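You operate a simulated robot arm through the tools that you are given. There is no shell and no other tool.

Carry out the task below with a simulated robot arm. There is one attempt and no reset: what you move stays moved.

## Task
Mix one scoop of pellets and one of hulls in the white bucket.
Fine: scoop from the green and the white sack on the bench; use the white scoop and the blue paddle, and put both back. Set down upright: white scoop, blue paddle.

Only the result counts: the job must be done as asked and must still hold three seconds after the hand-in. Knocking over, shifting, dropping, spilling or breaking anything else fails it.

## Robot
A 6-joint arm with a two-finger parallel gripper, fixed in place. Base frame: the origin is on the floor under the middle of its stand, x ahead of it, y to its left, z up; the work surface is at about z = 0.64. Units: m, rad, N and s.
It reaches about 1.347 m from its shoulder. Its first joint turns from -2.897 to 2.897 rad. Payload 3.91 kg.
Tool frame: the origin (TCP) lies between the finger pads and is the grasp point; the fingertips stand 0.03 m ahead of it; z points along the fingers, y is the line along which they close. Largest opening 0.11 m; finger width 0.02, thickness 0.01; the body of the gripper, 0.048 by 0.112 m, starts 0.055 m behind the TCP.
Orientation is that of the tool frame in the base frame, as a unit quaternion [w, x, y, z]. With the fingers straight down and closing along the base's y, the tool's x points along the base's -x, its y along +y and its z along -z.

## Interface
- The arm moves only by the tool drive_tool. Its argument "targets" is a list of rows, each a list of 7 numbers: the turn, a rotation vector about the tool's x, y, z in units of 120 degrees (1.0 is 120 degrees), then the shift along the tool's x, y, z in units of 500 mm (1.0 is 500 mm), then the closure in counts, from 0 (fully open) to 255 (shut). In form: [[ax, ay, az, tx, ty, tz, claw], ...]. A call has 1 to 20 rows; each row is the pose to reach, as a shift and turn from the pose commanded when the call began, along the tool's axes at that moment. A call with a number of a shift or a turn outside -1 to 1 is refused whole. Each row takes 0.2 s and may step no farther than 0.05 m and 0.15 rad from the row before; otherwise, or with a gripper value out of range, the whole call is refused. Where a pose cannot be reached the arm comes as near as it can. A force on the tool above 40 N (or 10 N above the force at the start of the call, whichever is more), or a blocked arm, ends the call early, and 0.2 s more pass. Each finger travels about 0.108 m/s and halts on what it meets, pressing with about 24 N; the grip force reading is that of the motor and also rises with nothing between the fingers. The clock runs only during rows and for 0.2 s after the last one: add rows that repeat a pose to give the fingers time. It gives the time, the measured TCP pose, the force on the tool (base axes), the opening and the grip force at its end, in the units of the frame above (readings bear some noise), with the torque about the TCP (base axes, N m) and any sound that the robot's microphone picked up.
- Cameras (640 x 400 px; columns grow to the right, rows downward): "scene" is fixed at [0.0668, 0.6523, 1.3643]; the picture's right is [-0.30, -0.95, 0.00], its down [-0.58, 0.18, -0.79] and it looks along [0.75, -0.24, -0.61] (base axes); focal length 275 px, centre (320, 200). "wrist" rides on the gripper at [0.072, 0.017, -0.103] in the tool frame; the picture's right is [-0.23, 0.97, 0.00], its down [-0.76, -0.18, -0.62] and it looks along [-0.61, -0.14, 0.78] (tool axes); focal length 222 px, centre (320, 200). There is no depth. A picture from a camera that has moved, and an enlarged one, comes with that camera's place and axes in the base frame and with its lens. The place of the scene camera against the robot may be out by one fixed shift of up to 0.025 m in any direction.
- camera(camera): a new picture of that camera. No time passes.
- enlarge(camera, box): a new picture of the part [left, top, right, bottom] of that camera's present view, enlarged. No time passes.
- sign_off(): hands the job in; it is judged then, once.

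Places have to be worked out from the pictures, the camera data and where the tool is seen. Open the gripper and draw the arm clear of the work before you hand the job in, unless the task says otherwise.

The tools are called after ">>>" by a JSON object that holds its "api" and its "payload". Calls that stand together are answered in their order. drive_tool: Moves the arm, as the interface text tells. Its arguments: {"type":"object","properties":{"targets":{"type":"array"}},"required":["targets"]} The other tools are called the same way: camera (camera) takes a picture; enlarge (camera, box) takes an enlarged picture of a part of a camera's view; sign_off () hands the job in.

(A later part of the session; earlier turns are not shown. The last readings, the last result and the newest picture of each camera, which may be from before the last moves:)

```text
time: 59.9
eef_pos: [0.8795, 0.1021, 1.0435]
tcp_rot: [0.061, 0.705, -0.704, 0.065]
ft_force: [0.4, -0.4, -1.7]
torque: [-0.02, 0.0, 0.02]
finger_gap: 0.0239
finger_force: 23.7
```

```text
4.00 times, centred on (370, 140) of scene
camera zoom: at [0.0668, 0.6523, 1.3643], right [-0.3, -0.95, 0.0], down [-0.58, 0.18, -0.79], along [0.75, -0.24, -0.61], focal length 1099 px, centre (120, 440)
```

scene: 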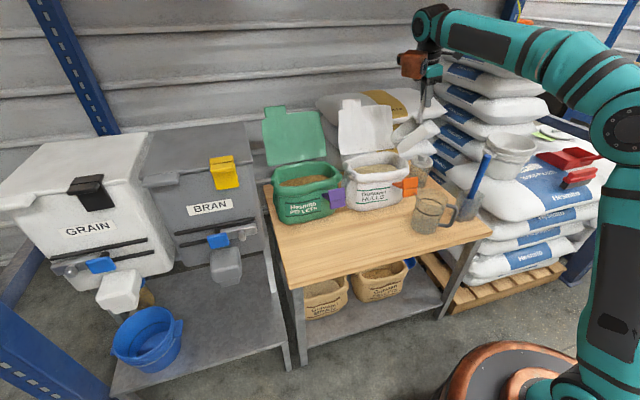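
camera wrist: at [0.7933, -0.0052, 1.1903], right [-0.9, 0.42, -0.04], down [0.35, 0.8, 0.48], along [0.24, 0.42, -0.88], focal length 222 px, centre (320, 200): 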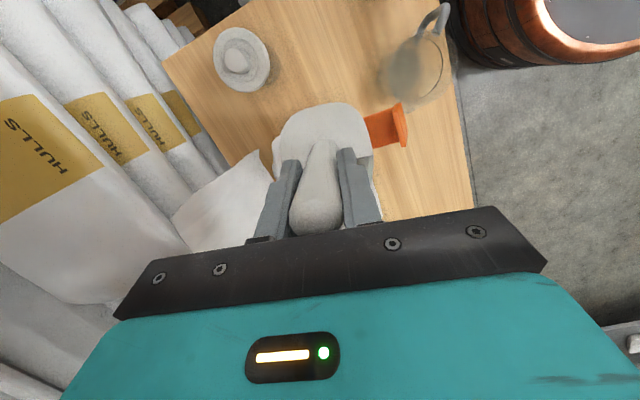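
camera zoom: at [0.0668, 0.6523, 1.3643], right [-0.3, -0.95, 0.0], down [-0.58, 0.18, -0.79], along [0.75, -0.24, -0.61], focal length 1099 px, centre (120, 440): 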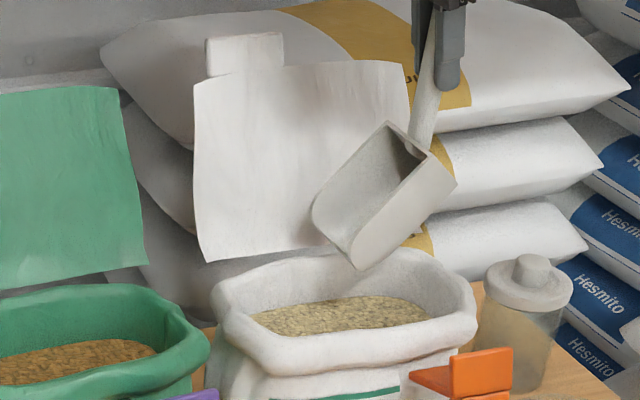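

The white opening here spans x≈0.814–0.926 (centre 0.87), so I shift 8.5 mm toward −x and then lower the lip into the hulls at 45°.

>>> {"api": "drive_tool", "payload": {"targets": [[0, 0, 0, 0, 0.017, 0, 255], [0, 0, 0, -0.0126, 0.017, 0.0586, 255], [0, 0, 0, -0.0232, 0.017, 0.1116, 255], [0, 0, 0, -0.0324, 0.017, 0.1566, 255], [0, 0, 0, -0.0432, 0.017, 0.2056, 255], [0, 0, 0, -0.0532, 0.017, 0.2524, 255]]}}

>>> {"api": "enlarge", "payload": {"camera": "wrist", "box": [200, 40, 440, 190]}}

>>> {"api": "enlarge", "payload": {"camera": "scene", "box": [290, 90, 450, 190]}}

```text
time: 61.3
eef_pos: [0.8728, 0.105, 0.9143]
tcp_rot: [0.061, 0.705, -0.704, 0.063]
ft_force: [0.7, -0.8, -1.4]
torque: [-0.04, -0.02, 0.03]
finger_gap: 0.0235
finger_force: 24.0
```

```text
2.67 times, centred on (320, 115) of wrist
camera zoom: at [0.8545, 0.0522, 1.0299], right [-0.97, 0.22, -0.04], down [0.18, 0.86, 0.48], along [0.15, 0.46, -0.88], focal length 592 px, centre (320, 427)
```

zoom: 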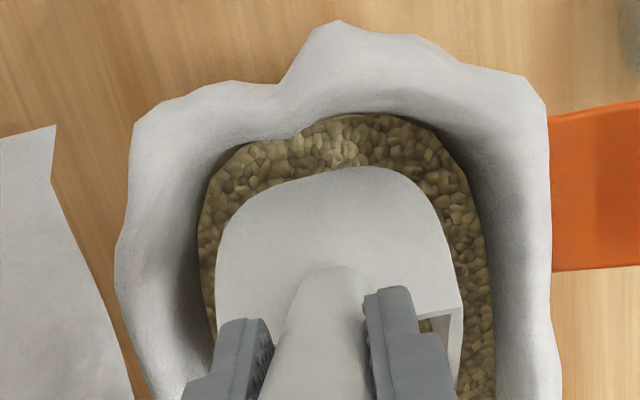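

```text
4.00 times, centred on (370, 140) of scene
camera zoom: at [0.0668, 0.6523, 1.3643], right [-0.3, -0.95, 0.0], down [-0.58, 0.18, -0.79], along [0.75, -0.24, -0.61], focal length 1099 px, centre (120, 440)
```

zoom: 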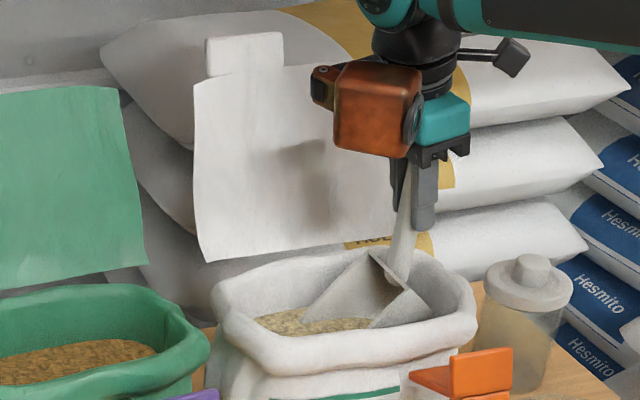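

The bowl is in the opening but slightly close to the far side; I shift 5 mm toward −x and repeat the same scoop-and-curl motion, then lift straight up.

>>> {"api": "drive_tool", "payload": {"targets": [[0, 0, 0, 0, 0.01, 0, 255], [0, 0, 0, -0.008, 0.01, 0.0382, 255], [0, 0, 0, -0.0142, 0.01, 0.0736, 255], [0, -0.05, 0, -0.0118, 0.01, 0.0842, 255], [0, -0.1, 0, -0.0094, 0.01, 0.0928, 255], [0, -0.15, 0, -0.0024, 0.01, 0.1, 255], [0, -0.2, 0, 0.0106, 0.01, 0.1064, 255], [0, -0.25, 0, 0.03, 0.01, 0.1118, 255], [0, -0.2917, 0, 0.0516, 0.01, 0.1156, 255], [0, -0.3333, 0, 0.0726, 0.01, 0.117, 255], [0, -0.375, 0, 0.0996, 0.01, 0.1074, 255], [0, -0.4083, 0, 0.1116, 0.01, 0.079, 255], [0, -0.425, 0, 0.1226, 0.01, 0.0402, 255], [0, -0.425, 0, 0.1312, 0.01, -0.0092, 255], [0, -0.425, 0, 0.1414, 0.01, -0.0682, 255], [0, -0.425, 0, 0.1518, 0.01, -0.1274, 255], [0, -0.425, 0, 0.162, 0.01, -0.1864, 255]]}}

>>> {"api": "camera", "payload": {"camera": "scene"}}

>>> {"api": "enlarge", "payload": {"camera": "scene", "box": [290, 80, 450, 180]}}

>>> {"api": "camera", "payload": {"camera": "wrist"}}

```text
time: 64.9
eef_pos: [0.8664, 0.0408, 1.0207]
tcp_rot: [-0.248, 0.664, -0.661, -0.248]
ft_force: [0.0, -0.3, -3.1]
torque: [-0.26, 0.0, 0.03]
finger_gap: 0.024
finger_force: 23.9
```

```text
taken
```

scene: 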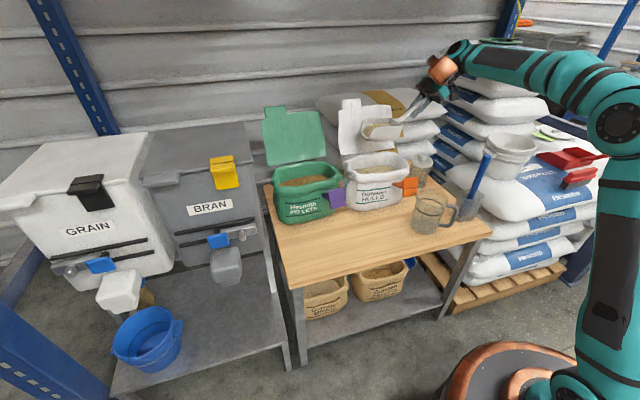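

```text
4.00 times, centred on (370, 130) of scene
camera zoom: at [0.0668, 0.6523, 1.3643], right [-0.3, -0.95, 0.0], down [-0.58, 0.18, -0.79], along [0.75, -0.24, -0.61], focal length 1099 px, centre (120, 480)
```

zoom: 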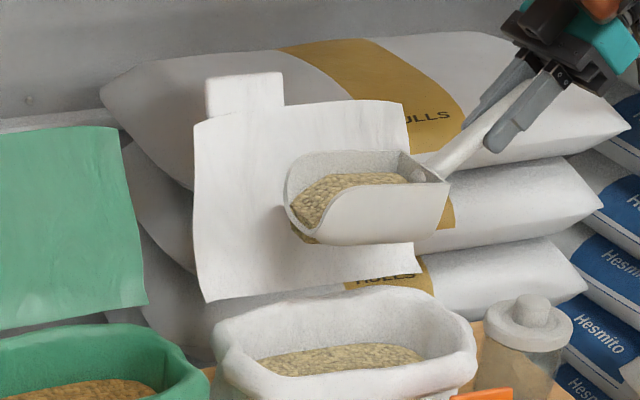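

```text
taken
camera wrist: at [0.8488, -0.0815, 1.0517], right [-0.97, 0.17, 0.15], down [0.17, 0.17, 0.97], along [0.14, 0.97, -0.19], focal length 222 px, centre (320, 200)
```

wrist: 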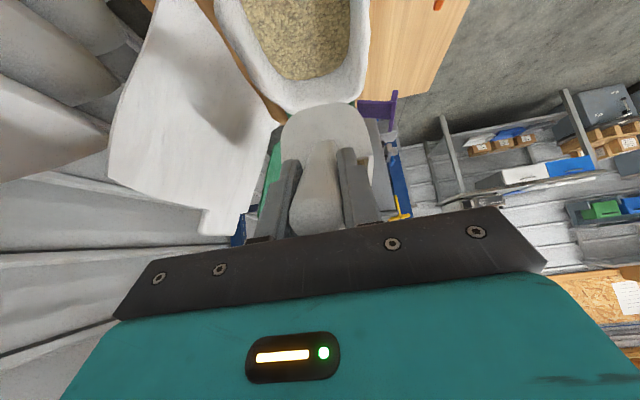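

A full scoop of hulls (about 0.25 kg) is in the bowl, nothing spilled. I carry it toward the bucket along the same safe path.

>>> {"api": "drive_tool", "payload": {"targets": [[0, 0, 0, 0.0079, 0.0089, -0.0124, 255], [0, 0, 0, 0.0238, 0.0266, -0.0373, 255], [0, 0, 0, 0.0507, 0.0566, -0.0795, 255], [0, 0, 0, 0.0792, 0.0885, -0.1242, 255], [0, 0, 0, 0.1077, 0.1204, -0.1689, 255], [0, 0, 0, 0.1346, 0.1505, -0.2111, 255], [0, 0, 0, 0.1505, 0.1682, -0.236, 255], [0, 0, 0, 0.1584, 0.177, -0.2484, 255]]}}

```text
time: 66.7
eef_pos: [0.7789, -0.1002, 1.0623]
tcp_rot: [0.249, -0.662, 0.662, 0.246]
ft_force: [-0.2, 0.0, -2.0]
torque: [-0.28, 0.02, 0.05]
finger_gap: 0.0241
finger_force: 23.9
```

Position matches the previous waypoint exactly (0.779, −0.100, 1.062). I repeat the same approach to the bucket.

>>> {"api": "drive_tool", "payload": {"targets": [[0.002, 0.0008, 0.0023, 0.0235, 0.0008, -0.0145, 255], [0.0053, 0.0022, 0.006, 0.0627, 0.0022, -0.0387, 255], [0.0092, 0.0039, 0.0105, 0.1097, 0.0038, -0.0677, 255], [0.0139, 0.0059, 0.0158, 0.1646, 0.0057, -0.1016, 255], [0.0185, 0.0078, 0.021, 0.2194, 0.0076, -0.1355, 255], [0.0231, 0.0098, 0.0263, 0.2743, 0.0095, -0.1693, 255], [0.0277, 0.0118, 0.0315, 0.3291, 0.0114, -0.2032, 255], [0.0323, 0.0137, 0.0368, 0.384, 0.0133, -0.2371, 255], [0.037, 0.0157, 0.042, 0.4388, 0.0152, -0.2709, 255], [0.0416, 0.0176, 0.0473, 0.4937, 0.0171, -0.3048, 255], [0.0462, 0.0196, 0.0525, 0.5485, 0.019, -0.3387, 255], [0.0508, 0.0216, 0.0578, 0.6034, 0.0209, -0.3725, 255], [0.0554, 0.0235, 0.063, 0.6582, 0.0228, -0.4064, 255], [0.0594, 0.0252, 0.0675, 0.7052, 0.0245, -0.4354, 255], [0.0627, 0.0266, 0.0713, 0.7444, 0.0258, -0.4596, 255], [0.0647, 0.0274, 0.0735, 0.7679, 0.0267, -0.4741, 255], [0.066, 0.028, 0.075, 0.7836, 0.0272, -0.4838, 255]]}}

>>> {"api": "enlarge", "payload": {"camera": "scene", "box": [430, 70, 610, 182]}}

>>> {"api": "camera", "payload": {"camera": "wrist"}}

```text
time: 70.3
eef_pos: [0.765, -0.5544, 0.9893]
tcp_rot: [0.254, -0.597, 0.734, 0.2]
ft_force: [0.7, 0.8, -1.8]
torque: [-0.29, 0.07, 0.0]
finger_gap: 0.024
finger_force: 24.3
```

```text
3.56 times, centred on (520, 126) of scene
camera zoom: at [0.0668, 0.6523, 1.3643], right [-0.3, -0.95, 0.0], down [-0.58, 0.18, -0.79], along [0.75, -0.24, -0.61], focal length 977 px, centre (-391, 463)
```

zoom: 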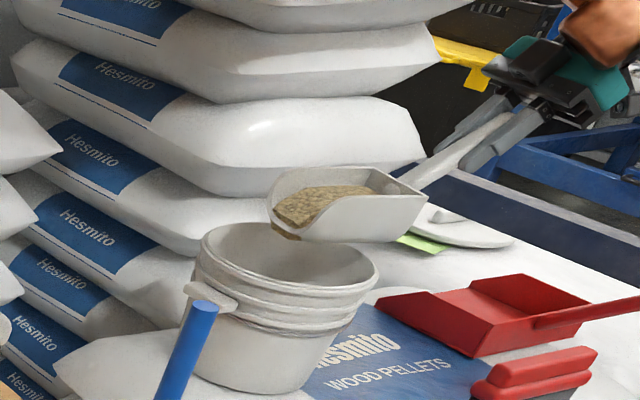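

```text
taken
camera wrist: at [0.7221, -0.6687, 1.0266], right [-0.92, 0.38, 0.13], down [0.21, 0.18, 0.96], along [0.34, 0.91, -0.25], focal length 222 px, centre (320, 200)
```

wrist: 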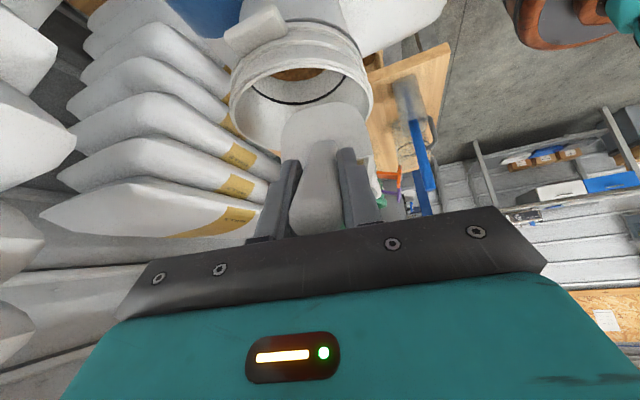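

Same pose as before the first pour, hulls still well contained. I tip about the lip over the bucket centre, slowly, all the way to 80°.

>>> {"api": "drive_tool", "payload": {"targets": [[0, 0.0492, 0, -0.0079, -0.0077, -0.0234, 255], [0, 0.0992, 0, -0.0208, -0.016, -0.0452, 255], [0, 0.1492, 0, -0.0426, -0.0224, -0.0564, 255], [0, 0.1492, 0, -0.0426, -0.0224, -0.0564, 255], [0, 0.1992, 0, -0.0704, -0.0276, -0.064, 255], [0, 0.1992, 0, -0.0704, -0.0276, -0.064, 255], [0, 0.2492, 0, -0.1056, -0.0314, -0.0638, 255], [0, 0.2492, 0, -0.1056, -0.0314, -0.0638, 255], [0, 0.2992, 0, -0.1432, -0.0322, -0.057, 255], [0, 0.2992, 0, -0.1432, -0.0322, -0.057, 255], [0, 0.3492, 0, -0.1842, -0.0324, -0.0446, 255], [0, 0.3492, 0, -0.1842, -0.0324, -0.0446, 255], [0, 0.3992, 0, -0.224, -0.0324, -0.028, 255], [0, 0.4492, 0, -0.2632, -0.0326, -0.0092, 255], [0, 0.4992, 0, -0.299, -0.0326, 0.0156, 255], [0, 0.5492, 0, -0.3322, -0.0326, 0.0442, 255], [0, 0.5992, 0, -0.3616, -0.0328, 0.0762, 255], [0, 0.6492, 0, -0.3886, -0.0328, 0.111, 255], [0, 0.6908, 0, -0.4088, -0.033, 0.1408, 255], [0, 0.6908, 0, -0.4088, -0.033, 0.1408, 255]]}}

>>> {"api": "enlarge", "payload": {"camera": "scene", "box": [430, 70, 610, 182]}}

```text
time: 74.5
eef_pos: [0.8222, -0.3579, 1.0576]
tcp_rot: [-0.295, -0.578, 0.719, -0.246]
ft_force: [-0.5, 0.3, -1.7]
torque: [0.08, -0.01, 0.0]
finger_gap: 0.0236
finger_force: 24.4
```

```text
3.56 times, centred on (520, 126) of scene
camera zoom: at [0.0668, 0.6523, 1.3643], right [-0.3, -0.95, 0.0], down [-0.58, 0.18, -0.79], along [0.75, -0.24, -0.61], focal length 977 px, centre (-391, 463)
```

zoom: 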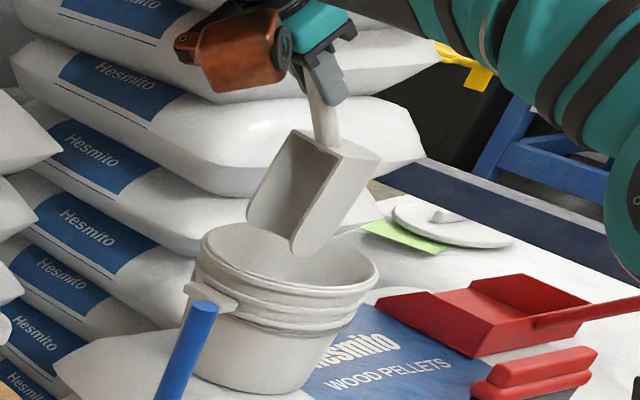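

Both scoops are in the bucket and the scoop is empty. I lift off along the same route as before.

>>> {"api": "drive_tool", "payload": {"targets": [[0, 0, 0, 0.0424, 0, -0.0424, 255], [0, 0, 0, 0.0848, 0, -0.0848, 255], [0, -0.0583, 0, 0.0856, 0.0084, -0.141, 255], [0, -0.1167, 0, 0.0442, 0.021, -0.1826, 255], [0, -0.175, 0, 0.0028, 0.0334, -0.224, 255], [0, -0.2333, 0, -0.0524, 0.0502, -0.2796, 255], [0, -0.2917, 0, -0.1148, 0.0668, -0.3278, 255], [0, -0.2917, 0, -0.177, 0.0836, -0.3762, 255], [0, -0.2917, 0, -0.2464, 0.1004, -0.4174, 255], [0, -0.2917, 0, -0.3156, 0.117, -0.4588, 255], [0, -0.2917, 0, -0.385, 0.1338, -0.5002, 255], [0, -0.2917, 0, -0.4544, 0.1504, -0.5414, 255], [0, -0.2917, 0, -0.5238, 0.1672, -0.5826, 255]]}}

>>> {"api": "camera", "payload": {"camera": "scene"}}

>>> {"api": "enlarge", "payload": {"camera": "scene", "box": [380, 80, 620, 230]}}

```text
time: 77.3
eef_pos: [0.8226, 0.0419, 1.0754]
tcp_rot: [-0.066, -0.626, 0.775, -0.061]
ft_force: [-1.1, -0.6, -0.7]
torque: [-0.01, 0.03, -0.03]
finger_gap: 0.0235
finger_force: 24.0
```

```text
taken
```

scene: 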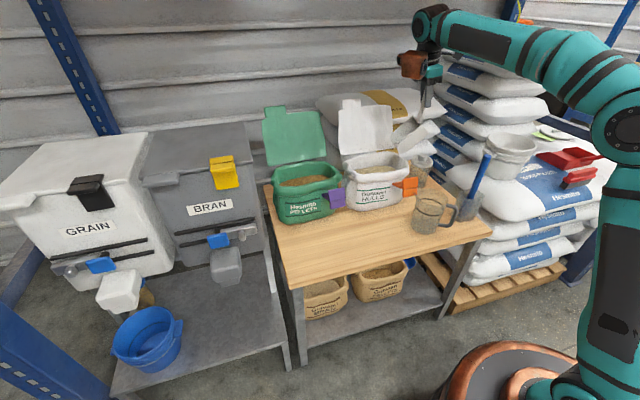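

```text
2.67 times, centred on (500, 155) of scene
camera zoom: at [0.0668, 0.6523, 1.3643], right [-0.3, -0.95, 0.0], down [-0.58, 0.18, -0.79], along [0.75, -0.24, -0.61], focal length 733 px, centre (-160, 320)
```

zoom: 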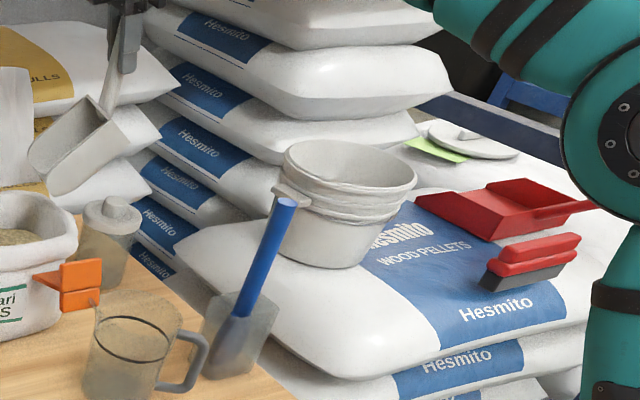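

Everything is still in place and no spill is visible. I level the scoop and bring it toward the robot side over the bench.

>>> {"api": "drive_tool", "payload": {"targets": [[0, -0.0625, 0, -0.0195, 0.0732, -0.0091, 255], [0, -0.125, 0, -0.0389, 0.1464, -0.0183, 255], [0, -0.1875, 0, -0.0584, 0.2196, -0.0274, 255], [0, -0.25, 0, -0.0779, 0.2928, -0.0365, 255], [0, -0.3125, 0, -0.0973, 0.366, -0.0457, 255], [0, -0.375, 0, -0.1168, 0.4392, -0.0548, 255]]}}

>>> {"api": "camera", "payload": {"camera": "scene"}}

```text
time: 78.7
eef_pos: [0.62, 0.149, 1.0899]
tcp_rot: [0.236, -0.602, 0.74, 0.185]
ft_force: [0.6, 0.9, -2.3]
torque: [-0.1, 0.06, 0.04]
finger_gap: 0.0236
finger_force: 24.0
```

```text
taken
```

scene: 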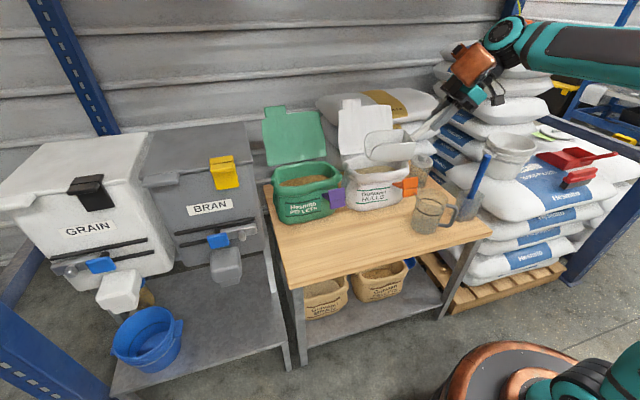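

Level again at (0.62, 0.149, 1.09). I yaw it back clockwise, first half (lip toward +x).

>>> {"api": "drive_tool", "payload": {"targets": [[0.0362, 0.0006, 0.0519, -0.0105, 0.0101, 0.0072, 255], [0.0725, 0.0013, 0.1039, -0.021, 0.0203, 0.0144, 255], [0.1087, 0.0019, 0.1558, -0.0315, 0.0304, 0.0216, 255], [0.1449, 0.0025, 0.2077, -0.042, 0.0405, 0.0288, 255], [0.1811, 0.0032, 0.2597, -0.0525, 0.0506, 0.036, 255], [0.2174, 0.0038, 0.3116, -0.0629, 0.0608, 0.0432, 255], [0.2536, 0.0045, 0.3635, -0.0734, 0.0709, 0.0504, 255], [0.2898, 0.0051, 0.4155, -0.0839, 0.081, 0.0576, 255], [0.3261, 0.0057, 0.4674, -0.0944, 0.0911, 0.0648, 255], [0.3623, 0.0064, 0.5194, -0.1049, 0.1013, 0.072, 255], [0.3985, 0.007, 0.5713, -0.1154, 0.1114, 0.0792, 255]]}}

```text
time: 81.1
eef_pos: [0.5794, 0.2299, 1.0894]
tcp_rot: [0.3, 0.046, 0.953, -0.022]
ft_force: [0.2, 0.1, -1.5]
torque: [0.02, 0.19, 0.03]
finger_gap: 0.024
finger_force: 24.0
```

Yaw is at −97° from +y. I compute the exact remaining rotation to the original grasp orientation and perform it while moving toward the scoop's place.

>>> {"api": "drive_tool", "payload": {"targets": [[0.0363, 0.0004, 0.0528, 0.0028, 0.024, 0.0064, 255], [0.0726, 0.0007, 0.1057, 0.0056, 0.048, 0.0127, 255], [0.109, 0.0011, 0.1585, 0.0085, 0.0721, 0.0191, 255], [0.1453, 0.0014, 0.2114, 0.0113, 0.0961, 0.0255, 255], [0.1816, 0.0018, 0.2642, 0.0141, 0.1201, 0.0318, 255], [0.2179, 0.0021, 0.3171, 0.0169, 0.1441, 0.0382, 255], [0.2542, 0.0025, 0.3699, 0.0197, 0.1681, 0.0445, 255], [0.2905, 0.0028, 0.4228, 0.0225, 0.1921, 0.0509, 255], [0.3269, 0.0032, 0.4756, 0.0254, 0.2162, 0.0573, 255], [0.3632, 0.0035, 0.5285, 0.0282, 0.2402, 0.0636, 255], [0.3995, 0.0039, 0.5813, 0.031, 0.2642, 0.07, 255]]}}

>>> {"api": "camera", "payload": {"camera": "scene"}}

>>> {"api": "camera", "payload": {"camera": "wrist"}}

```text
time: 83.5
eef_pos: [0.5985, 0.3612, 1.0491]
tcp_rot: [0.213, 0.677, 0.672, -0.212]
ft_force: [0.0, 0.1, -0.7]
torque: [0.15, -0.05, -0.02]
finger_gap: 0.0237
finger_force: 24.0
```

```text
taken
```

scene: 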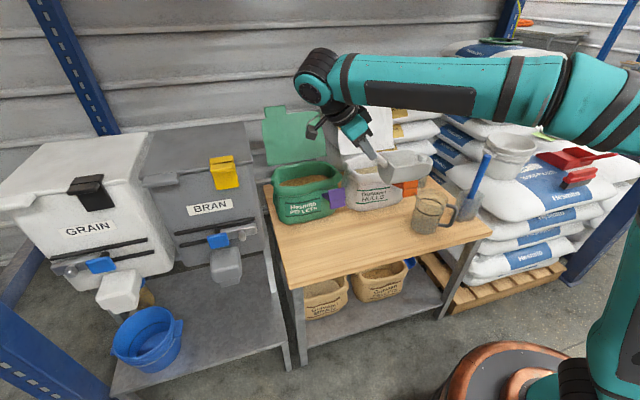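

```text
taken
camera wrist: at [0.6154, 0.4788, 1.0928], right [0.97, -0.19, 0.13], down [-0.18, -0.26, 0.95], along [-0.15, -0.94, -0.29], focal length 222 px, centre (320, 200)
```

wrist: 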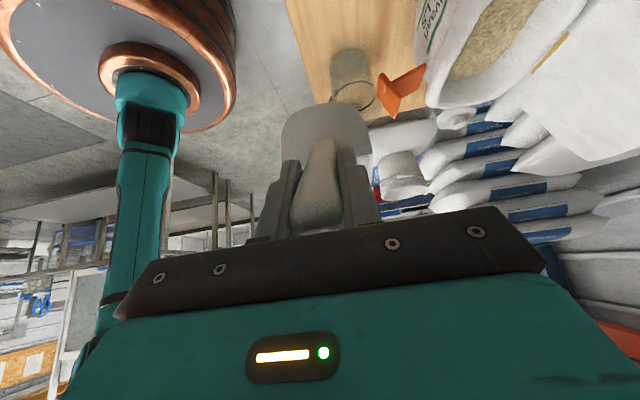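

Orientation equals the grasp orientation and the scoop sits unchanged in the grip. I lower it at its original spot (TCP target 0.636, 0.440, ~0.749).

>>> {"api": "drive_tool", "payload": {"targets": [[0, 0, 0, 0.0671, 0.0144, 0.0406, 255], [0, 0, 0, 0.1342, 0.0289, 0.0813, 255], [0, 0, 0, 0.2012, 0.0433, 0.1219, 255], [0, 0, 0, 0.2683, 0.0578, 0.1626, 255], [0, 0, 0, 0.3354, 0.0722, 0.2032, 255], [0, 0, 0, 0.3655, 0.072, 0.2463, 255], [0, 0, 0, 0.3957, 0.0717, 0.2893, 255], [0, 0, 0, 0.4258, 0.0715, 0.3323, 255], [0, 0, 0, 0.456, 0.0712, 0.3754, 255], [0, 0, 0, 0.466, 0.0711, 0.39, 255], [0, 0, 0, 0.4715, 0.071, 0.3975, 255], [0, 0, 0, 0.4744, 0.071, 0.4016, 255], [0, 0, 0, 0.4744, 0.071, 0.4016, 255]]}}

>>> {"api": "enlarge", "payload": {"camera": "scene", "box": [270, 180, 390, 255]}}

>>> {"api": "camera", "payload": {"camera": "wrist"}}

```text
time: 86.3
eef_pos: [0.6361, 0.4397, 0.7499]
tcp_rot: [0.213, 0.676, 0.673, -0.212]
ft_force: [4.0, 4.6, 11.0]
torque: [-0.64, 0.0, 0.17]
finger_gap: 0.0237
finger_force: 23.9
```

```text
5.33 times, centred on (330, 218) of scene
camera zoom: at [0.0668, 0.6523, 1.3643], right [-0.3, -0.95, 0.0], down [-0.58, 0.18, -0.79], along [0.75, -0.24, -0.61], focal length 1466 px, centre (267, 107)
```

zoom: 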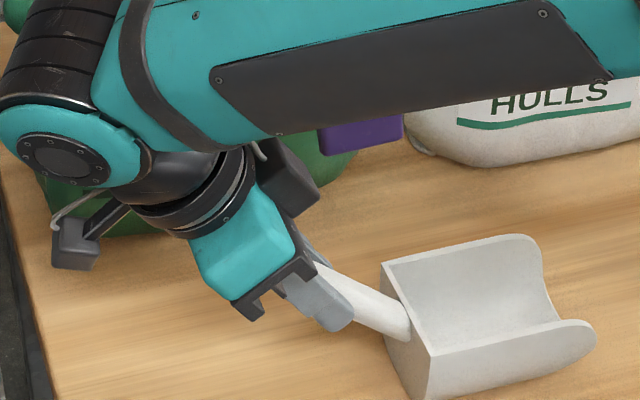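

```text
taken
camera wrist: at [0.653, 0.5587, 0.7933], right [0.97, -0.19, 0.13], down [-0.18, -0.27, 0.95], along [-0.14, -0.95, -0.29], focal length 222 px, centre (320, 200)
```

wrist: 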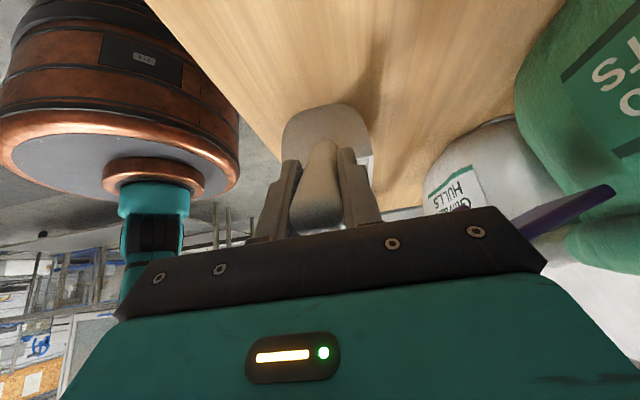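

The scoop touches the bench (11 N up-force). I relax by about 1.5 mm, open the fingers gradually, and check that it stands.

>>> {"api": "drive_tool", "payload": {"targets": [[0, 0, 0, -0.0017, 0, -0.0025, 255], [0, 0, 0, -0.0017, 0, -0.0025, 255], [0, 0, 0, -0.0017, 0, -0.0025, 190], [0, 0, 0, -0.0017, 0, -0.0025, 150], [0, 0, 0, -0.0017, 0, -0.0025, 80], [0, 0, 0, -0.0017, 0, -0.0025, 0], [0, 0, 0, -0.0017, 0, -0.0025, 0], [0, 0, 0, -0.0017, 0, -0.0025, 0]]}}

>>> {"api": "enlarge", "payload": {"camera": "scene", "box": [270, 180, 390, 255]}}

>>> {"api": "camera", "payload": {"camera": "wrist"}}

```text
time: 88.1
eef_pos: [0.6361, 0.4395, 0.7487]
tcp_rot: [0.213, 0.676, 0.673, -0.211]
ft_force: [0.6, 0.5, 0.1]
torque: [-0.02, 0.02, 0.0]
finger_gap: 0.1098
finger_force: 0.1
```

```text
5.33 times, centred on (330, 218) of scene
camera zoom: at [0.0668, 0.6523, 1.3643], right [-0.3, -0.95, 0.0], down [-0.58, 0.18, -0.79], along [0.75, -0.24, -0.61], focal length 1466 px, centre (267, 107)
```

zoom: 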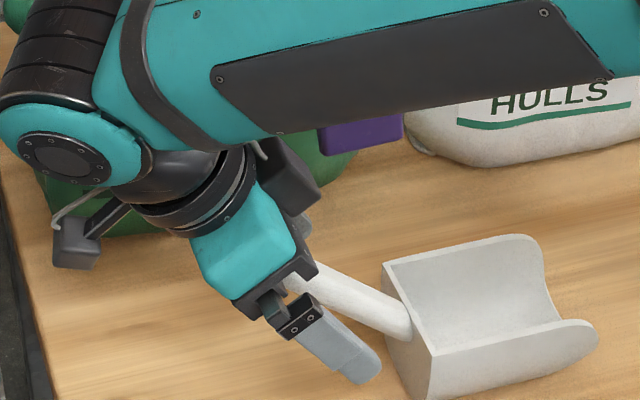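

```text
taken
camera wrist: at [0.6531, 0.5581, 0.7936], right [0.97, -0.19, 0.13], down [-0.18, -0.27, 0.95], along [-0.14, -0.95, -0.29], focal length 222 px, centre (320, 200)
```

wrist: 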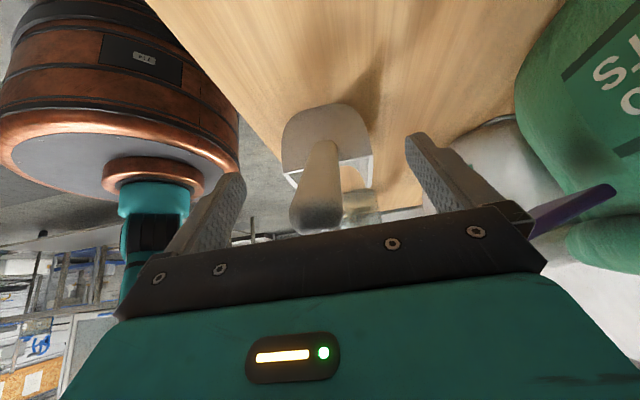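

The scoop stands upright on the bench. I retreat along the tool axis and then up.

>>> {"api": "drive_tool", "payload": {"targets": [[0, 0, 0, 0, 0, -0.04, 0], [0, 0, 0, 0, 0, -0.12, 0], [0, 0, 0, 0, 0, -0.2, 0], [0, 0, 0, -0.0733, -0.0133, -0.2464, 0], [0, 0, 0, -0.1467, -0.0267, -0.2927, 0], [0, 0, 0, -0.22, -0.04, -0.339, 0]]}}

>>> {"api": "camera", "payload": {"camera": "scene"}}

>>> {"api": "enlarge", "payload": {"camera": "scene", "box": [260, 170, 500, 320]}}

```text
time: 89.5
eef_pos: [0.6152, 0.4458, 0.9497]
tcp_rot: [0.213, 0.675, 0.673, -0.213]
ft_force: [-0.1, -0.4, -0.3]
torque: [-0.08, 0.02, 0.02]
finger_gap: 0.1101
finger_force: 0.1
```

```text
taken
```

scene: 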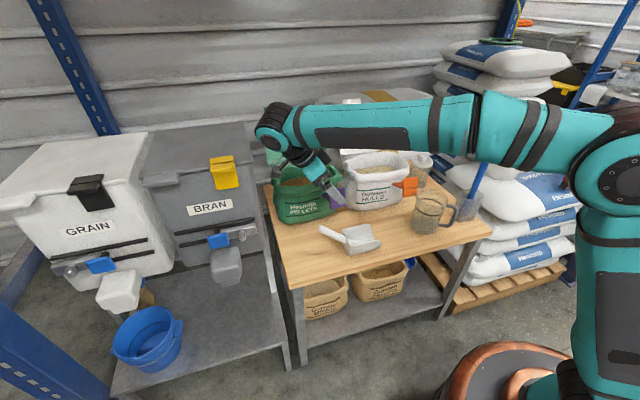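

```text
2.67 times, centred on (380, 245) of scene
camera zoom: at [0.0668, 0.6523, 1.3643], right [-0.3, -0.95, 0.0], down [-0.58, 0.18, -0.79], along [0.75, -0.24, -0.61], focal length 733 px, centre (160, 80)
```

zoom: 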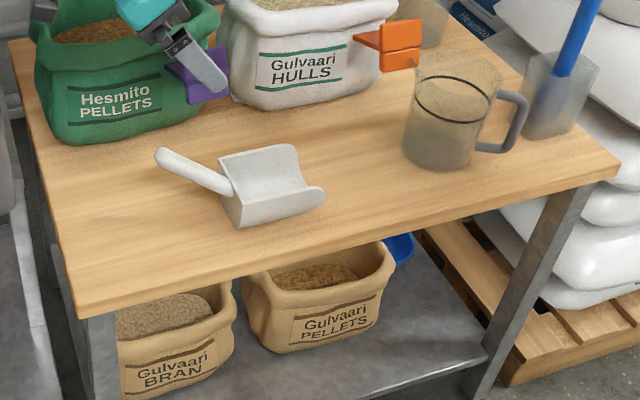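

The scoop is back on its original spot (within a few mm) and upright. Next the paddle: I first bring the tool vertical and up, clear of the sacks.

>>> {"api": "drive_tool", "payload": {"targets": [[0, 0.0583, 0, -0.0659, -0.006, -0.0271, 0], [0, 0.1167, 0, -0.1318, -0.012, -0.0542, 0], [0, 0.175, 0, -0.1978, -0.018, -0.0814, 0], [0, 0.2333, 0, -0.2637, -0.024, -0.1085, 0], [0, 0.2917, 0, -0.3296, -0.03, -0.1356, 0]]}}

```text
time: 90.7
eef_pos: [0.601, 0.354, 1.1012]
tcp_rot: [0.001, 0.708, 0.706, 0.001]
ft_force: [0.5, -0.3, -0.3]
torque: [-0.05, 0.03, 0.02]
finger_gap: 0.1099
finger_force: 0.1
```

Tool is vertical at (0.60, 0.354, 1.10). I rotate −90° while travelling right toward the paddle.

>>> {"api": "drive_tool", "payload": {"targets": [[0, 0, -0.0682, -0.0462, -0.0091, -0.0091, 0], [0, 0, -0.1364, -0.0924, -0.0182, -0.0182, 0], [0, 0, -0.2045, -0.1385, -0.0273, -0.0273, 0], [0, 0, -0.2727, -0.1847, -0.0364, -0.0364, 0], [0, 0, -0.3409, -0.2309, -0.0455, -0.0455, 0], [0, 0, -0.4091, -0.2771, -0.0545, -0.0545, 0], [0, 0, -0.4773, -0.3233, -0.0636, -0.0636, 0], [0, 0, -0.5455, -0.3695, -0.0727, -0.0727, 0], [0, 0, -0.6136, -0.4156, -0.0818, -0.0818, 0], [0, 0, -0.6818, -0.4618, -0.0909, -0.0909, 0], [0, 0, -0.75, -0.508, -0.1, -0.1, 0]]}}

>>> {"api": "camera", "payload": {"camera": "wrist"}}

>>> {"api": "enlarge", "payload": {"camera": "wrist", "box": [130, 20, 370, 170]}}

```text
time: 93.1
eef_pos: [0.5481, 0.0968, 1.1523]
tcp_rot: [0.001, 0.001, 1.0, 0.0]
ft_force: [-0.3, -0.2, -1.0]
torque: [-0.02, 0.02, -0.01]
finger_gap: 0.1104
finger_force: 0.1
```

```text
taken
camera wrist: at [0.4749, 0.1133, 1.2564], right [0.23, 0.97, 0.0], down [0.76, -0.18, 0.63], along [0.61, -0.14, -0.78], focal length 222 px, centre (320, 200)
```

wrist: 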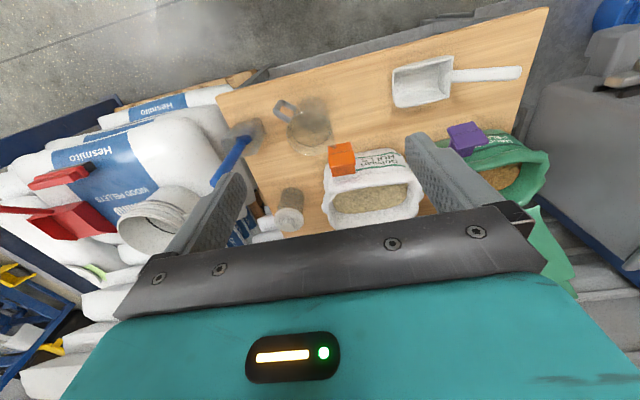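

```text
2.67 times, centred on (250, 95) of wrist
camera zoom: at [0.4749, 0.1133, 1.2564], right [0.23, 0.97, 0.0], down [0.76, -0.18, 0.63], along [0.61, -0.14, -0.78], focal length 592 px, centre (507, 480)
```

zoom: 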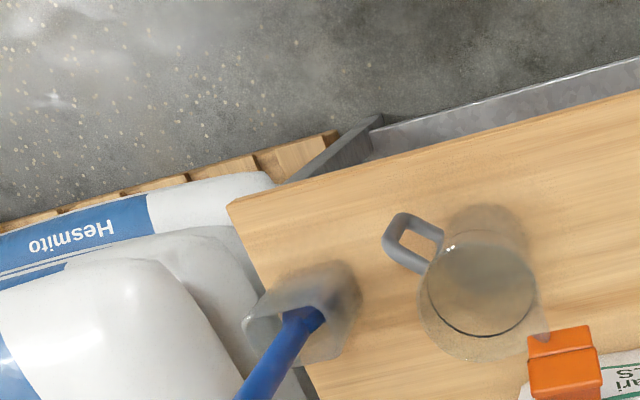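

The paddle top is again at about (0.657, −0.131, 0.912). I rotate the second −90° and hover directly above the paddle at z 1.05.

>>> {"api": "drive_tool", "payload": {"targets": [[0, 0, -0.0682, -0.0202, -0.0411, 0.0182, 0], [0, 0, -0.1364, -0.0404, -0.0822, 0.0364, 0], [0, 0, -0.2045, -0.0605, -0.1233, 0.0545, 0], [0, 0, -0.2727, -0.0807, -0.1644, 0.0727, 0], [0, 0, -0.3409, -0.1009, -0.2055, 0.0909, 0], [0, 0, -0.4091, -0.1211, -0.2465, 0.1091, 0], [0, 0, -0.4773, -0.1413, -0.2876, 0.1273, 0], [0, 0, -0.5455, -0.1615, -0.3287, 0.1455, 0], [0, 0, -0.6136, -0.1816, -0.3698, 0.1636, 0], [0, 0, -0.6818, -0.2018, -0.4109, 0.1818, 0], [0, 0, -0.75, -0.222, -0.452, 0.2, 0]]}}

>>> {"api": "camera", "payload": {"camera": "wrist"}}

>>> {"api": "enlarge", "payload": {"camera": "wrist", "box": [220, 80, 420, 205]}}

>>> {"api": "enlarge", "payload": {"camera": "scene", "box": [420, 100, 580, 200]}}

```text
time: 95.5
eef_pos: [0.6597, -0.1303, 1.0516]
tcp_rot: [0.002, -0.707, 0.707, -0.002]
ft_force: [-1.3, -0.1, 0.2]
torque: [-0.07, -0.03, 0.0]
finger_gap: 0.1097
finger_force: 0.0
```

```text
taken
camera wrist: at [0.6414, -0.2032, 1.1565], right [-0.97, 0.23, 0.0], down [0.18, 0.76, 0.62], along [0.15, 0.61, -0.78], focal length 222 px, centre (320, 200)
```

wrist: 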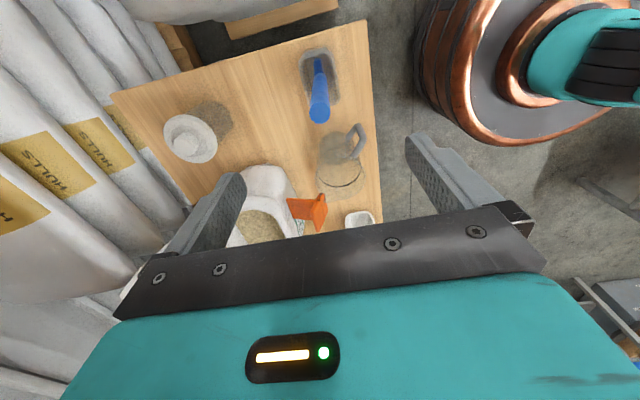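

```text
3.20 times, centred on (320, 142) of wrist
camera zoom: at [0.6414, -0.2032, 1.1565], right [-0.97, 0.23, 0.0], down [0.18, 0.76, 0.62], along [0.15, 0.61, -0.78], focal length 711 px, centre (320, 384)
```

zoom: 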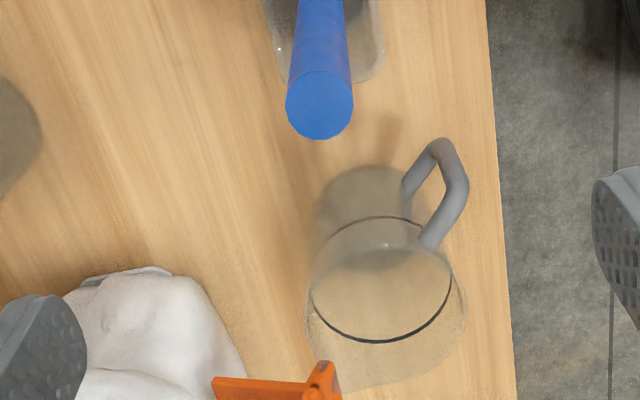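

```text
4.00 times, centred on (500, 150) of scene
camera zoom: at [0.0668, 0.6523, 1.3643], right [-0.3, -0.95, 0.0], down [-0.58, 0.18, -0.79], along [0.75, -0.24, -0.61], focal length 1099 px, centre (-400, 400)
```

zoom: 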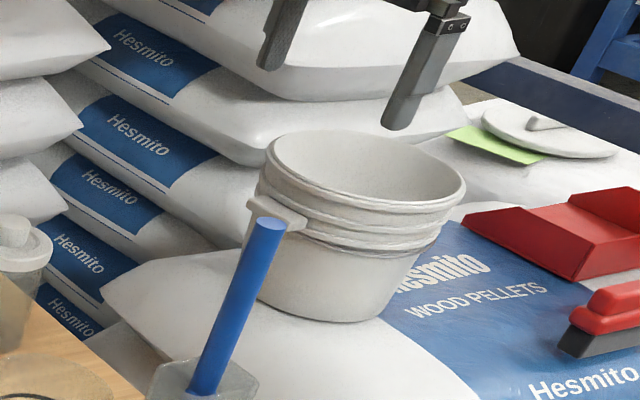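

The handle top is centred under the TCP (≈(0.660, −0.130), Ø22 mm). I descend so the pads straddle the top 6 cm of the handle.

>>> {"api": "drive_tool", "payload": {"targets": [[0, 0, 0, 0, -0.001, 0.08, 0], [0, 0, 0, 0, -0.001, 0.16, 0], [0, 0, 0, 0, -0.001, 0.24, 0], [0, 0, 0, 0, -0.001, 0.3, 0], [0, 0, 0, 0, -0.001, 0.3492, 0]]}}

>>> {"api": "camera", "payload": {"camera": "wrist"}}

>>> {"api": "enlarge", "payload": {"camera": "scene", "box": [420, 120, 540, 195]}}

```text
time: 96.7
eef_pos: [0.6598, -0.1304, 0.8774]
tcp_rot: [0.001, -0.706, 0.709, -0.002]
ft_force: [0.4, 0.1, 0.2]
torque: [0.02, 0.03, 0.02]
finger_gap: 0.1103
finger_force: 0.0
```

```text
taken
camera wrist: at [0.6433, -0.2024, 0.9815], right [-0.97, 0.23, 0.0], down [0.18, 0.76, 0.62], along [0.15, 0.61, -0.78], focal length 222 px, centre (320, 200)
```

wrist: 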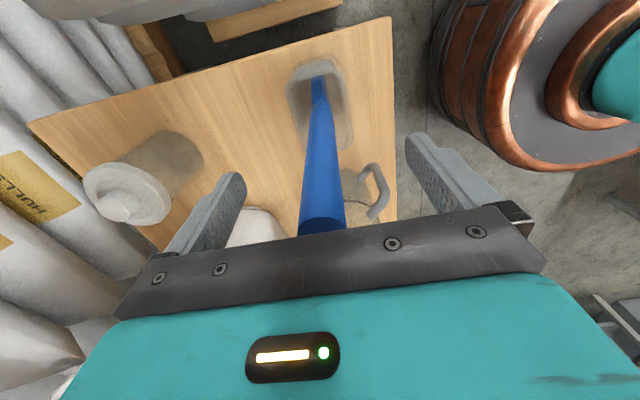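

```text
5.33 times, centred on (480, 158) of scene
camera zoom: at [0.0668, 0.6523, 1.3643], right [-0.3, -0.95, 0.0], down [-0.58, 0.18, -0.79], along [0.75, -0.24, -0.61], focal length 1466 px, centre (-533, 427)
```

zoom: 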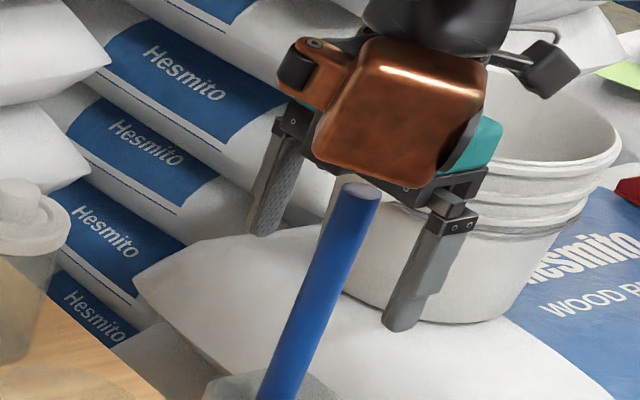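

The handle is centred between the fingers with a small gap to the palm. I close on it.

>>> {"api": "drive_tool", "payload": {"targets": [[0, 0, 0, 0, 0, 0, 120], [0, 0, 0, 0, 0, 0, 200], [0, 0, 0, 0, 0, 0, 255], [0, 0, 0, 0, 0, 0, 255], [0, 0, 0, 0, 0, 0, 255], [0, 0, 0, 0, 0, 0, 255]]}}

>>> {"api": "camera", "payload": {"camera": "wrist"}}

```text
time: 98.1
eef_pos: [0.6612, -0.1291, 0.8776]
tcp_rot: [0.0, -0.706, 0.708, 0.0]
ft_force: [0.4, 0.5, -1.0]
torque: [-0.04, 0.0, -0.02]
finger_gap: 0.0226
finger_force: 23.9
```

```text
taken
camera wrist: at [0.6434, -0.2024, 0.9816], right [-0.97, 0.23, 0.0], down [0.18, 0.76, 0.62], along [0.15, 0.61, -0.78], focal length 222 px, centre (320, 200)
```

wrist: 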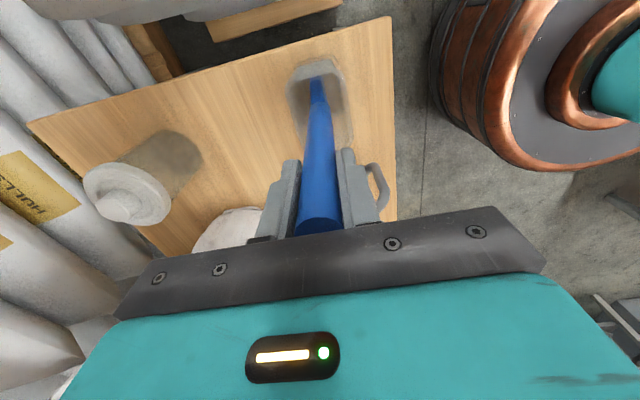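

Gripped (gap 22.6 mm). I lift the paddle straight up out of its holder to TCP z≈1.105 and check it.

>>> {"api": "drive_tool", "payload": {"targets": [[0, 0, 0, 0, 0, -0.03, 255], [0, 0, 0, 0, 0, -0.08, 255], [0, 0, 0, 0, 0, -0.15, 255], [0, 0, 0, 0, 0, -0.22, 255], [0, 0, 0, 0, 0, -0.3, 255], [0, 0, 0, 0, 0, -0.38, 255], [0, 0, 0, 0, 0, -0.455, 255], [0, 0, 0, 0, 0, -0.455, 255]]}}

>>> {"api": "camera", "payload": {"camera": "scene"}}

>>> {"api": "enlarge", "payload": {"camera": "scene", "box": [420, 90, 580, 190]}}

>>> {"api": "camera", "payload": {"camera": "wrist"}}

```text
time: 99.9
eef_pos: [0.6594, -0.1304, 1.1065]
tcp_rot: [0.001, -0.706, 0.708, -0.001]
ft_force: [-0.8, -0.5, 0.1]
torque: [0.0, 0.03, 0.04]
finger_gap: 0.023
finger_force: 24.1
```

```text
taken
```

scene: 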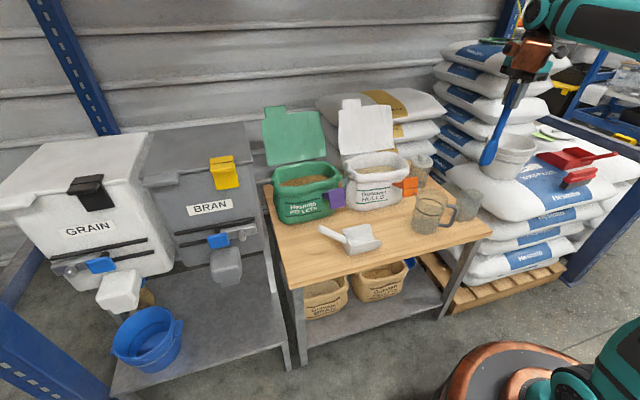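

```text
4.00 times, centred on (500, 140) of scene
camera zoom: at [0.0668, 0.6523, 1.3643], right [-0.3, -0.95, 0.0], down [-0.58, 0.18, -0.79], along [0.75, -0.24, -0.61], focal length 1099 px, centre (-400, 440)
```

zoom: 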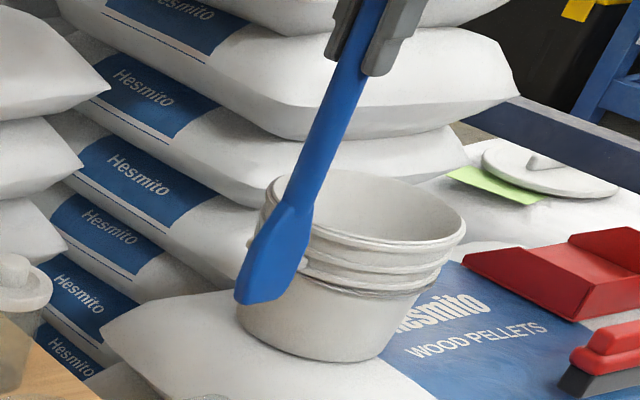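

```text
taken
camera wrist: at [0.6419, -0.2023, 1.2104], right [-0.97, 0.23, 0.0], down [0.18, 0.76, 0.62], along [0.15, 0.61, -0.78], focal length 222 px, centre (320, 200)
```

wrist: 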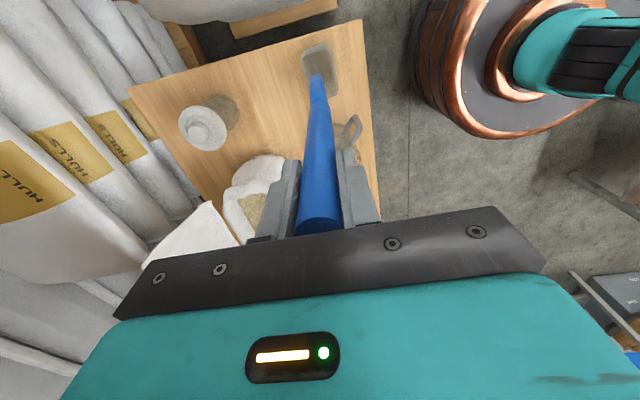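

The paddle is out: blue handle with a blade about 4.5 cm wide, bottom near z 0.875. I move it over the bucket centre with the blade about 3 cm above the rim.

>>> {"api": "drive_tool", "payload": {"targets": [[0, 0, 0, 0, 0, -0.017, 255], [0, 0, 0, 0.0644, -0.0324, -0.017, 255], [0, 0, 0, 0.1287, -0.0647, -0.017, 255], [0, 0, 0, 0.1931, -0.0971, -0.017, 255], [0, 0, 0, 0.2574, -0.1294, -0.017, 255], [0, 0, 0, 0.3218, -0.1618, -0.017, 255], [0, 0, 0, 0.3861, -0.1941, -0.017, 255], [0, 0, 0, 0.4505, -0.2265, -0.017, 255], [0, 0, 0, 0.5148, -0.2588, -0.017, 255], [0, 0, 0, 0.5792, -0.2912, -0.017, 255], [0, 0, 0, 0.5792, -0.2912, -0.017, 255]]}}

>>> {"api": "camera", "payload": {"camera": "wrist"}}

>>> {"api": "enlarge", "payload": {"camera": "wrist", "box": [220, 60, 420, 185]}}

>>> {"api": "enlarge", "payload": {"camera": "scene", "box": [430, 70, 610, 182]}}

```text
time: 102.3
eef_pos: [0.8042, -0.4196, 1.1127]
tcp_rot: [0.001, -0.706, 0.708, 0.0]
ft_force: [-1.1, 0.3, -1.7]
torque: [0.01, 0.02, 0.0]
finger_gap: 0.0225
finger_force: 24.8
```

```text
taken
camera wrist: at [0.7862, -0.492, 1.2161], right [-0.97, 0.23, 0.0], down [0.18, 0.76, 0.62], along [0.15, 0.61, -0.78], focal length 222 px, centre (320, 200)
```

wrist: 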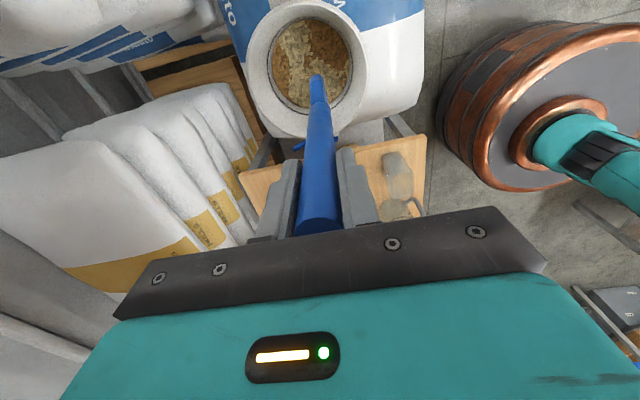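

```text
3.20 times, centred on (320, 122) of wrist
camera zoom: at [0.7862, -0.492, 1.2161], right [-0.97, 0.23, 0.0], down [0.18, 0.76, 0.62], along [0.15, 0.61, -0.78], focal length 711 px, centre (320, 448)
```

zoom: 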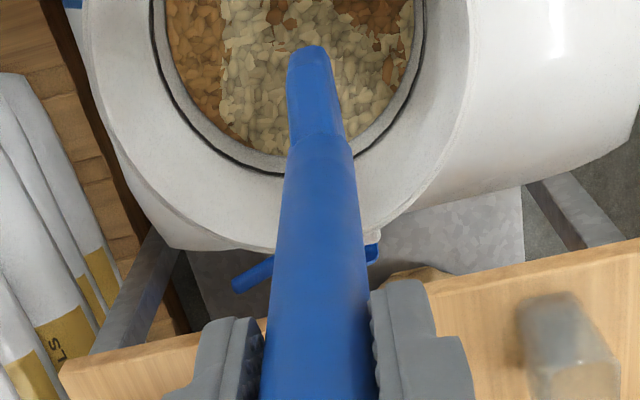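

```text
3.56 times, centred on (520, 126) of scene
camera zoom: at [0.0668, 0.6523, 1.3643], right [-0.3, -0.95, 0.0], down [-0.58, 0.18, -0.79], along [0.75, -0.24, -0.61], focal length 977 px, centre (-391, 463)
```

zoom: 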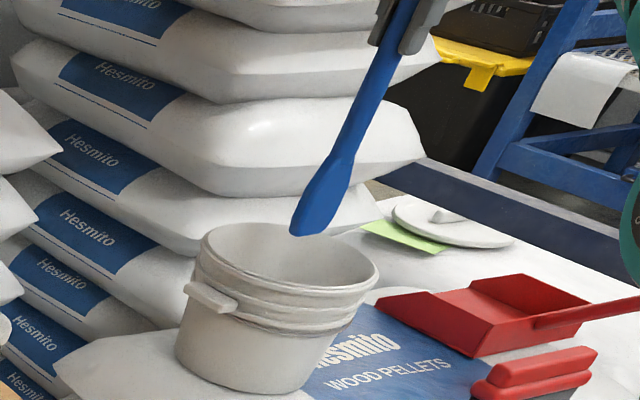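

The wrist view shows pellets and hulls in the bucket, whose centre is about (0.816, −0.431). I centre the paddle and lower the blade into the mix, stopping just above the floor.

>>> {"api": "drive_tool", "payload": {"targets": [[0, 0, 0, 0.0208, -0.0216, 0, 255], [0, 0, 0, 0.0208, -0.0216, 0.07, 255], [0, 0, 0, 0.0208, -0.0216, 0.15, 255], [0, 0, 0, 0.0208, -0.0216, 0.22, 255], [0, 0, 0, 0.0208, -0.0216, 0.27, 255], [0, 0, 0, 0.0208, -0.0216, 0.296, 255]]}}

>>> {"api": "enlarge", "payload": {"camera": "wrist", "box": [200, 20, 440, 170]}}

>>> {"api": "enlarge", "payload": {"camera": "scene", "box": [430, 70, 610, 182]}}

```text
time: 103.7
eef_pos: [0.8164, -0.4312, 0.9672]
tcp_rot: [0.001, -0.706, 0.708, -0.002]
ft_force: [-0.4, -0.1, -1.2]
torque: [-0.03, -0.04, 0.02]
finger_gap: 0.0225
finger_force: 23.6
```

```text
2.67 times, centred on (320, 95) of wrist
camera zoom: at [0.7985, -0.5026, 1.0712], right [-0.97, 0.23, 0.0], down [0.18, 0.76, 0.62], along [0.15, 0.61, -0.78], focal length 592 px, centre (320, 480)
```

zoom: 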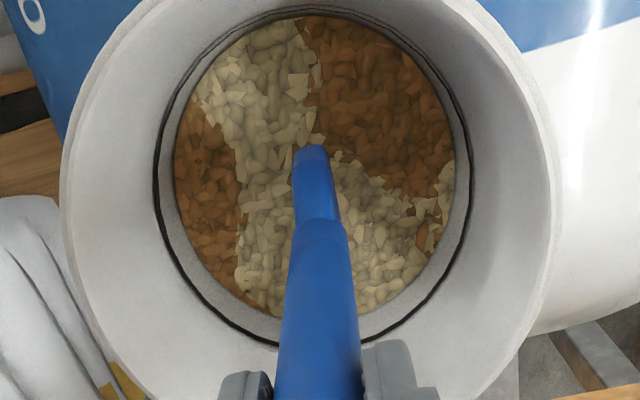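

```text
3.56 times, centred on (520, 126) of scene
camera zoom: at [0.0668, 0.6523, 1.3643], right [-0.3, -0.95, 0.0], down [-0.58, 0.18, -0.79], along [0.75, -0.24, -0.61], focal length 977 px, centre (-391, 463)
```

zoom: 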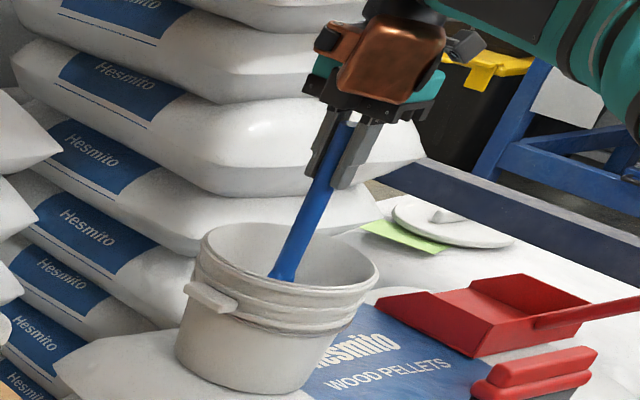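

The blade (wide along y, thin in x) is in the grain; the grain surface centre is about (0.8187, −0.4265) with radius ≈0.07. I shift to that centre and lower in small steps to get deeper, watching for floor contact.

>>> {"api": "drive_tool", "payload": {"targets": [[0, 0, 0, -0.0088, -0.0042, 0, 255], [0, 0, 0, -0.0088, -0.0042, 0.008, 255], [0, 0, 0, -0.0088, -0.0042, 0.014, 255], [0, 0, 0, -0.0088, -0.0042, 0.014, 255]]}}

```text
time: 104.7
eef_pos: [0.8177, -0.4257, 0.9589]
tcp_rot: [0.0, -0.706, 0.708, -0.001]
ft_force: [-0.5, 0.3, 0.1]
torque: [-0.01, 0.0, 0.0]
finger_gap: 0.0226
finger_force: 23.8
```

No contact yet; another 6 mm down in 3 mm steps.

>>> {"api": "drive_tool", "payload": {"targets": [[0, 0, 0, 0, 0, 0.006, 255], [0, 0, 0, 0, 0, 0.012, 255], [0, 0, 0, 0, 0, 0.012, 255]]}}

>>> {"api": "enlarge", "payload": {"camera": "wrist", "box": [200, 20, 440, 170]}}

```text
time: 105.5
eef_pos: [0.8185, -0.4265, 0.9538]
tcp_rot: [0.001, -0.706, 0.708, -0.001]
ft_force: [0.1, 0.2, -2.1]
torque: [-0.02, -0.02, 0.0]
finger_gap: 0.0224
finger_force: 24.0
```

```text
2.67 times, centred on (320, 95) of wrist
camera zoom: at [0.8002, -0.4988, 1.0573], right [-0.97, 0.23, 0.0], down [0.18, 0.76, 0.62], along [0.15, 0.61, -0.78], focal length 592 px, centre (320, 480)
```

zoom: 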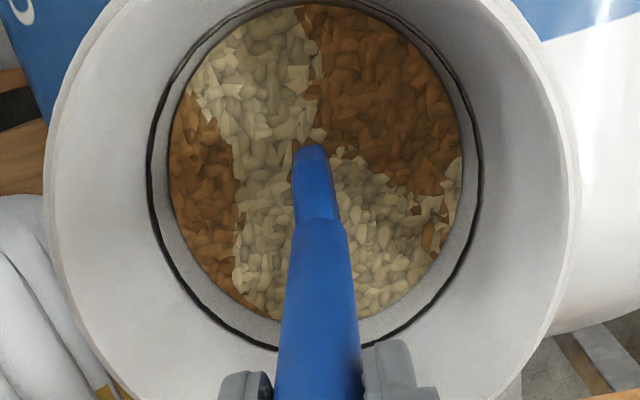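

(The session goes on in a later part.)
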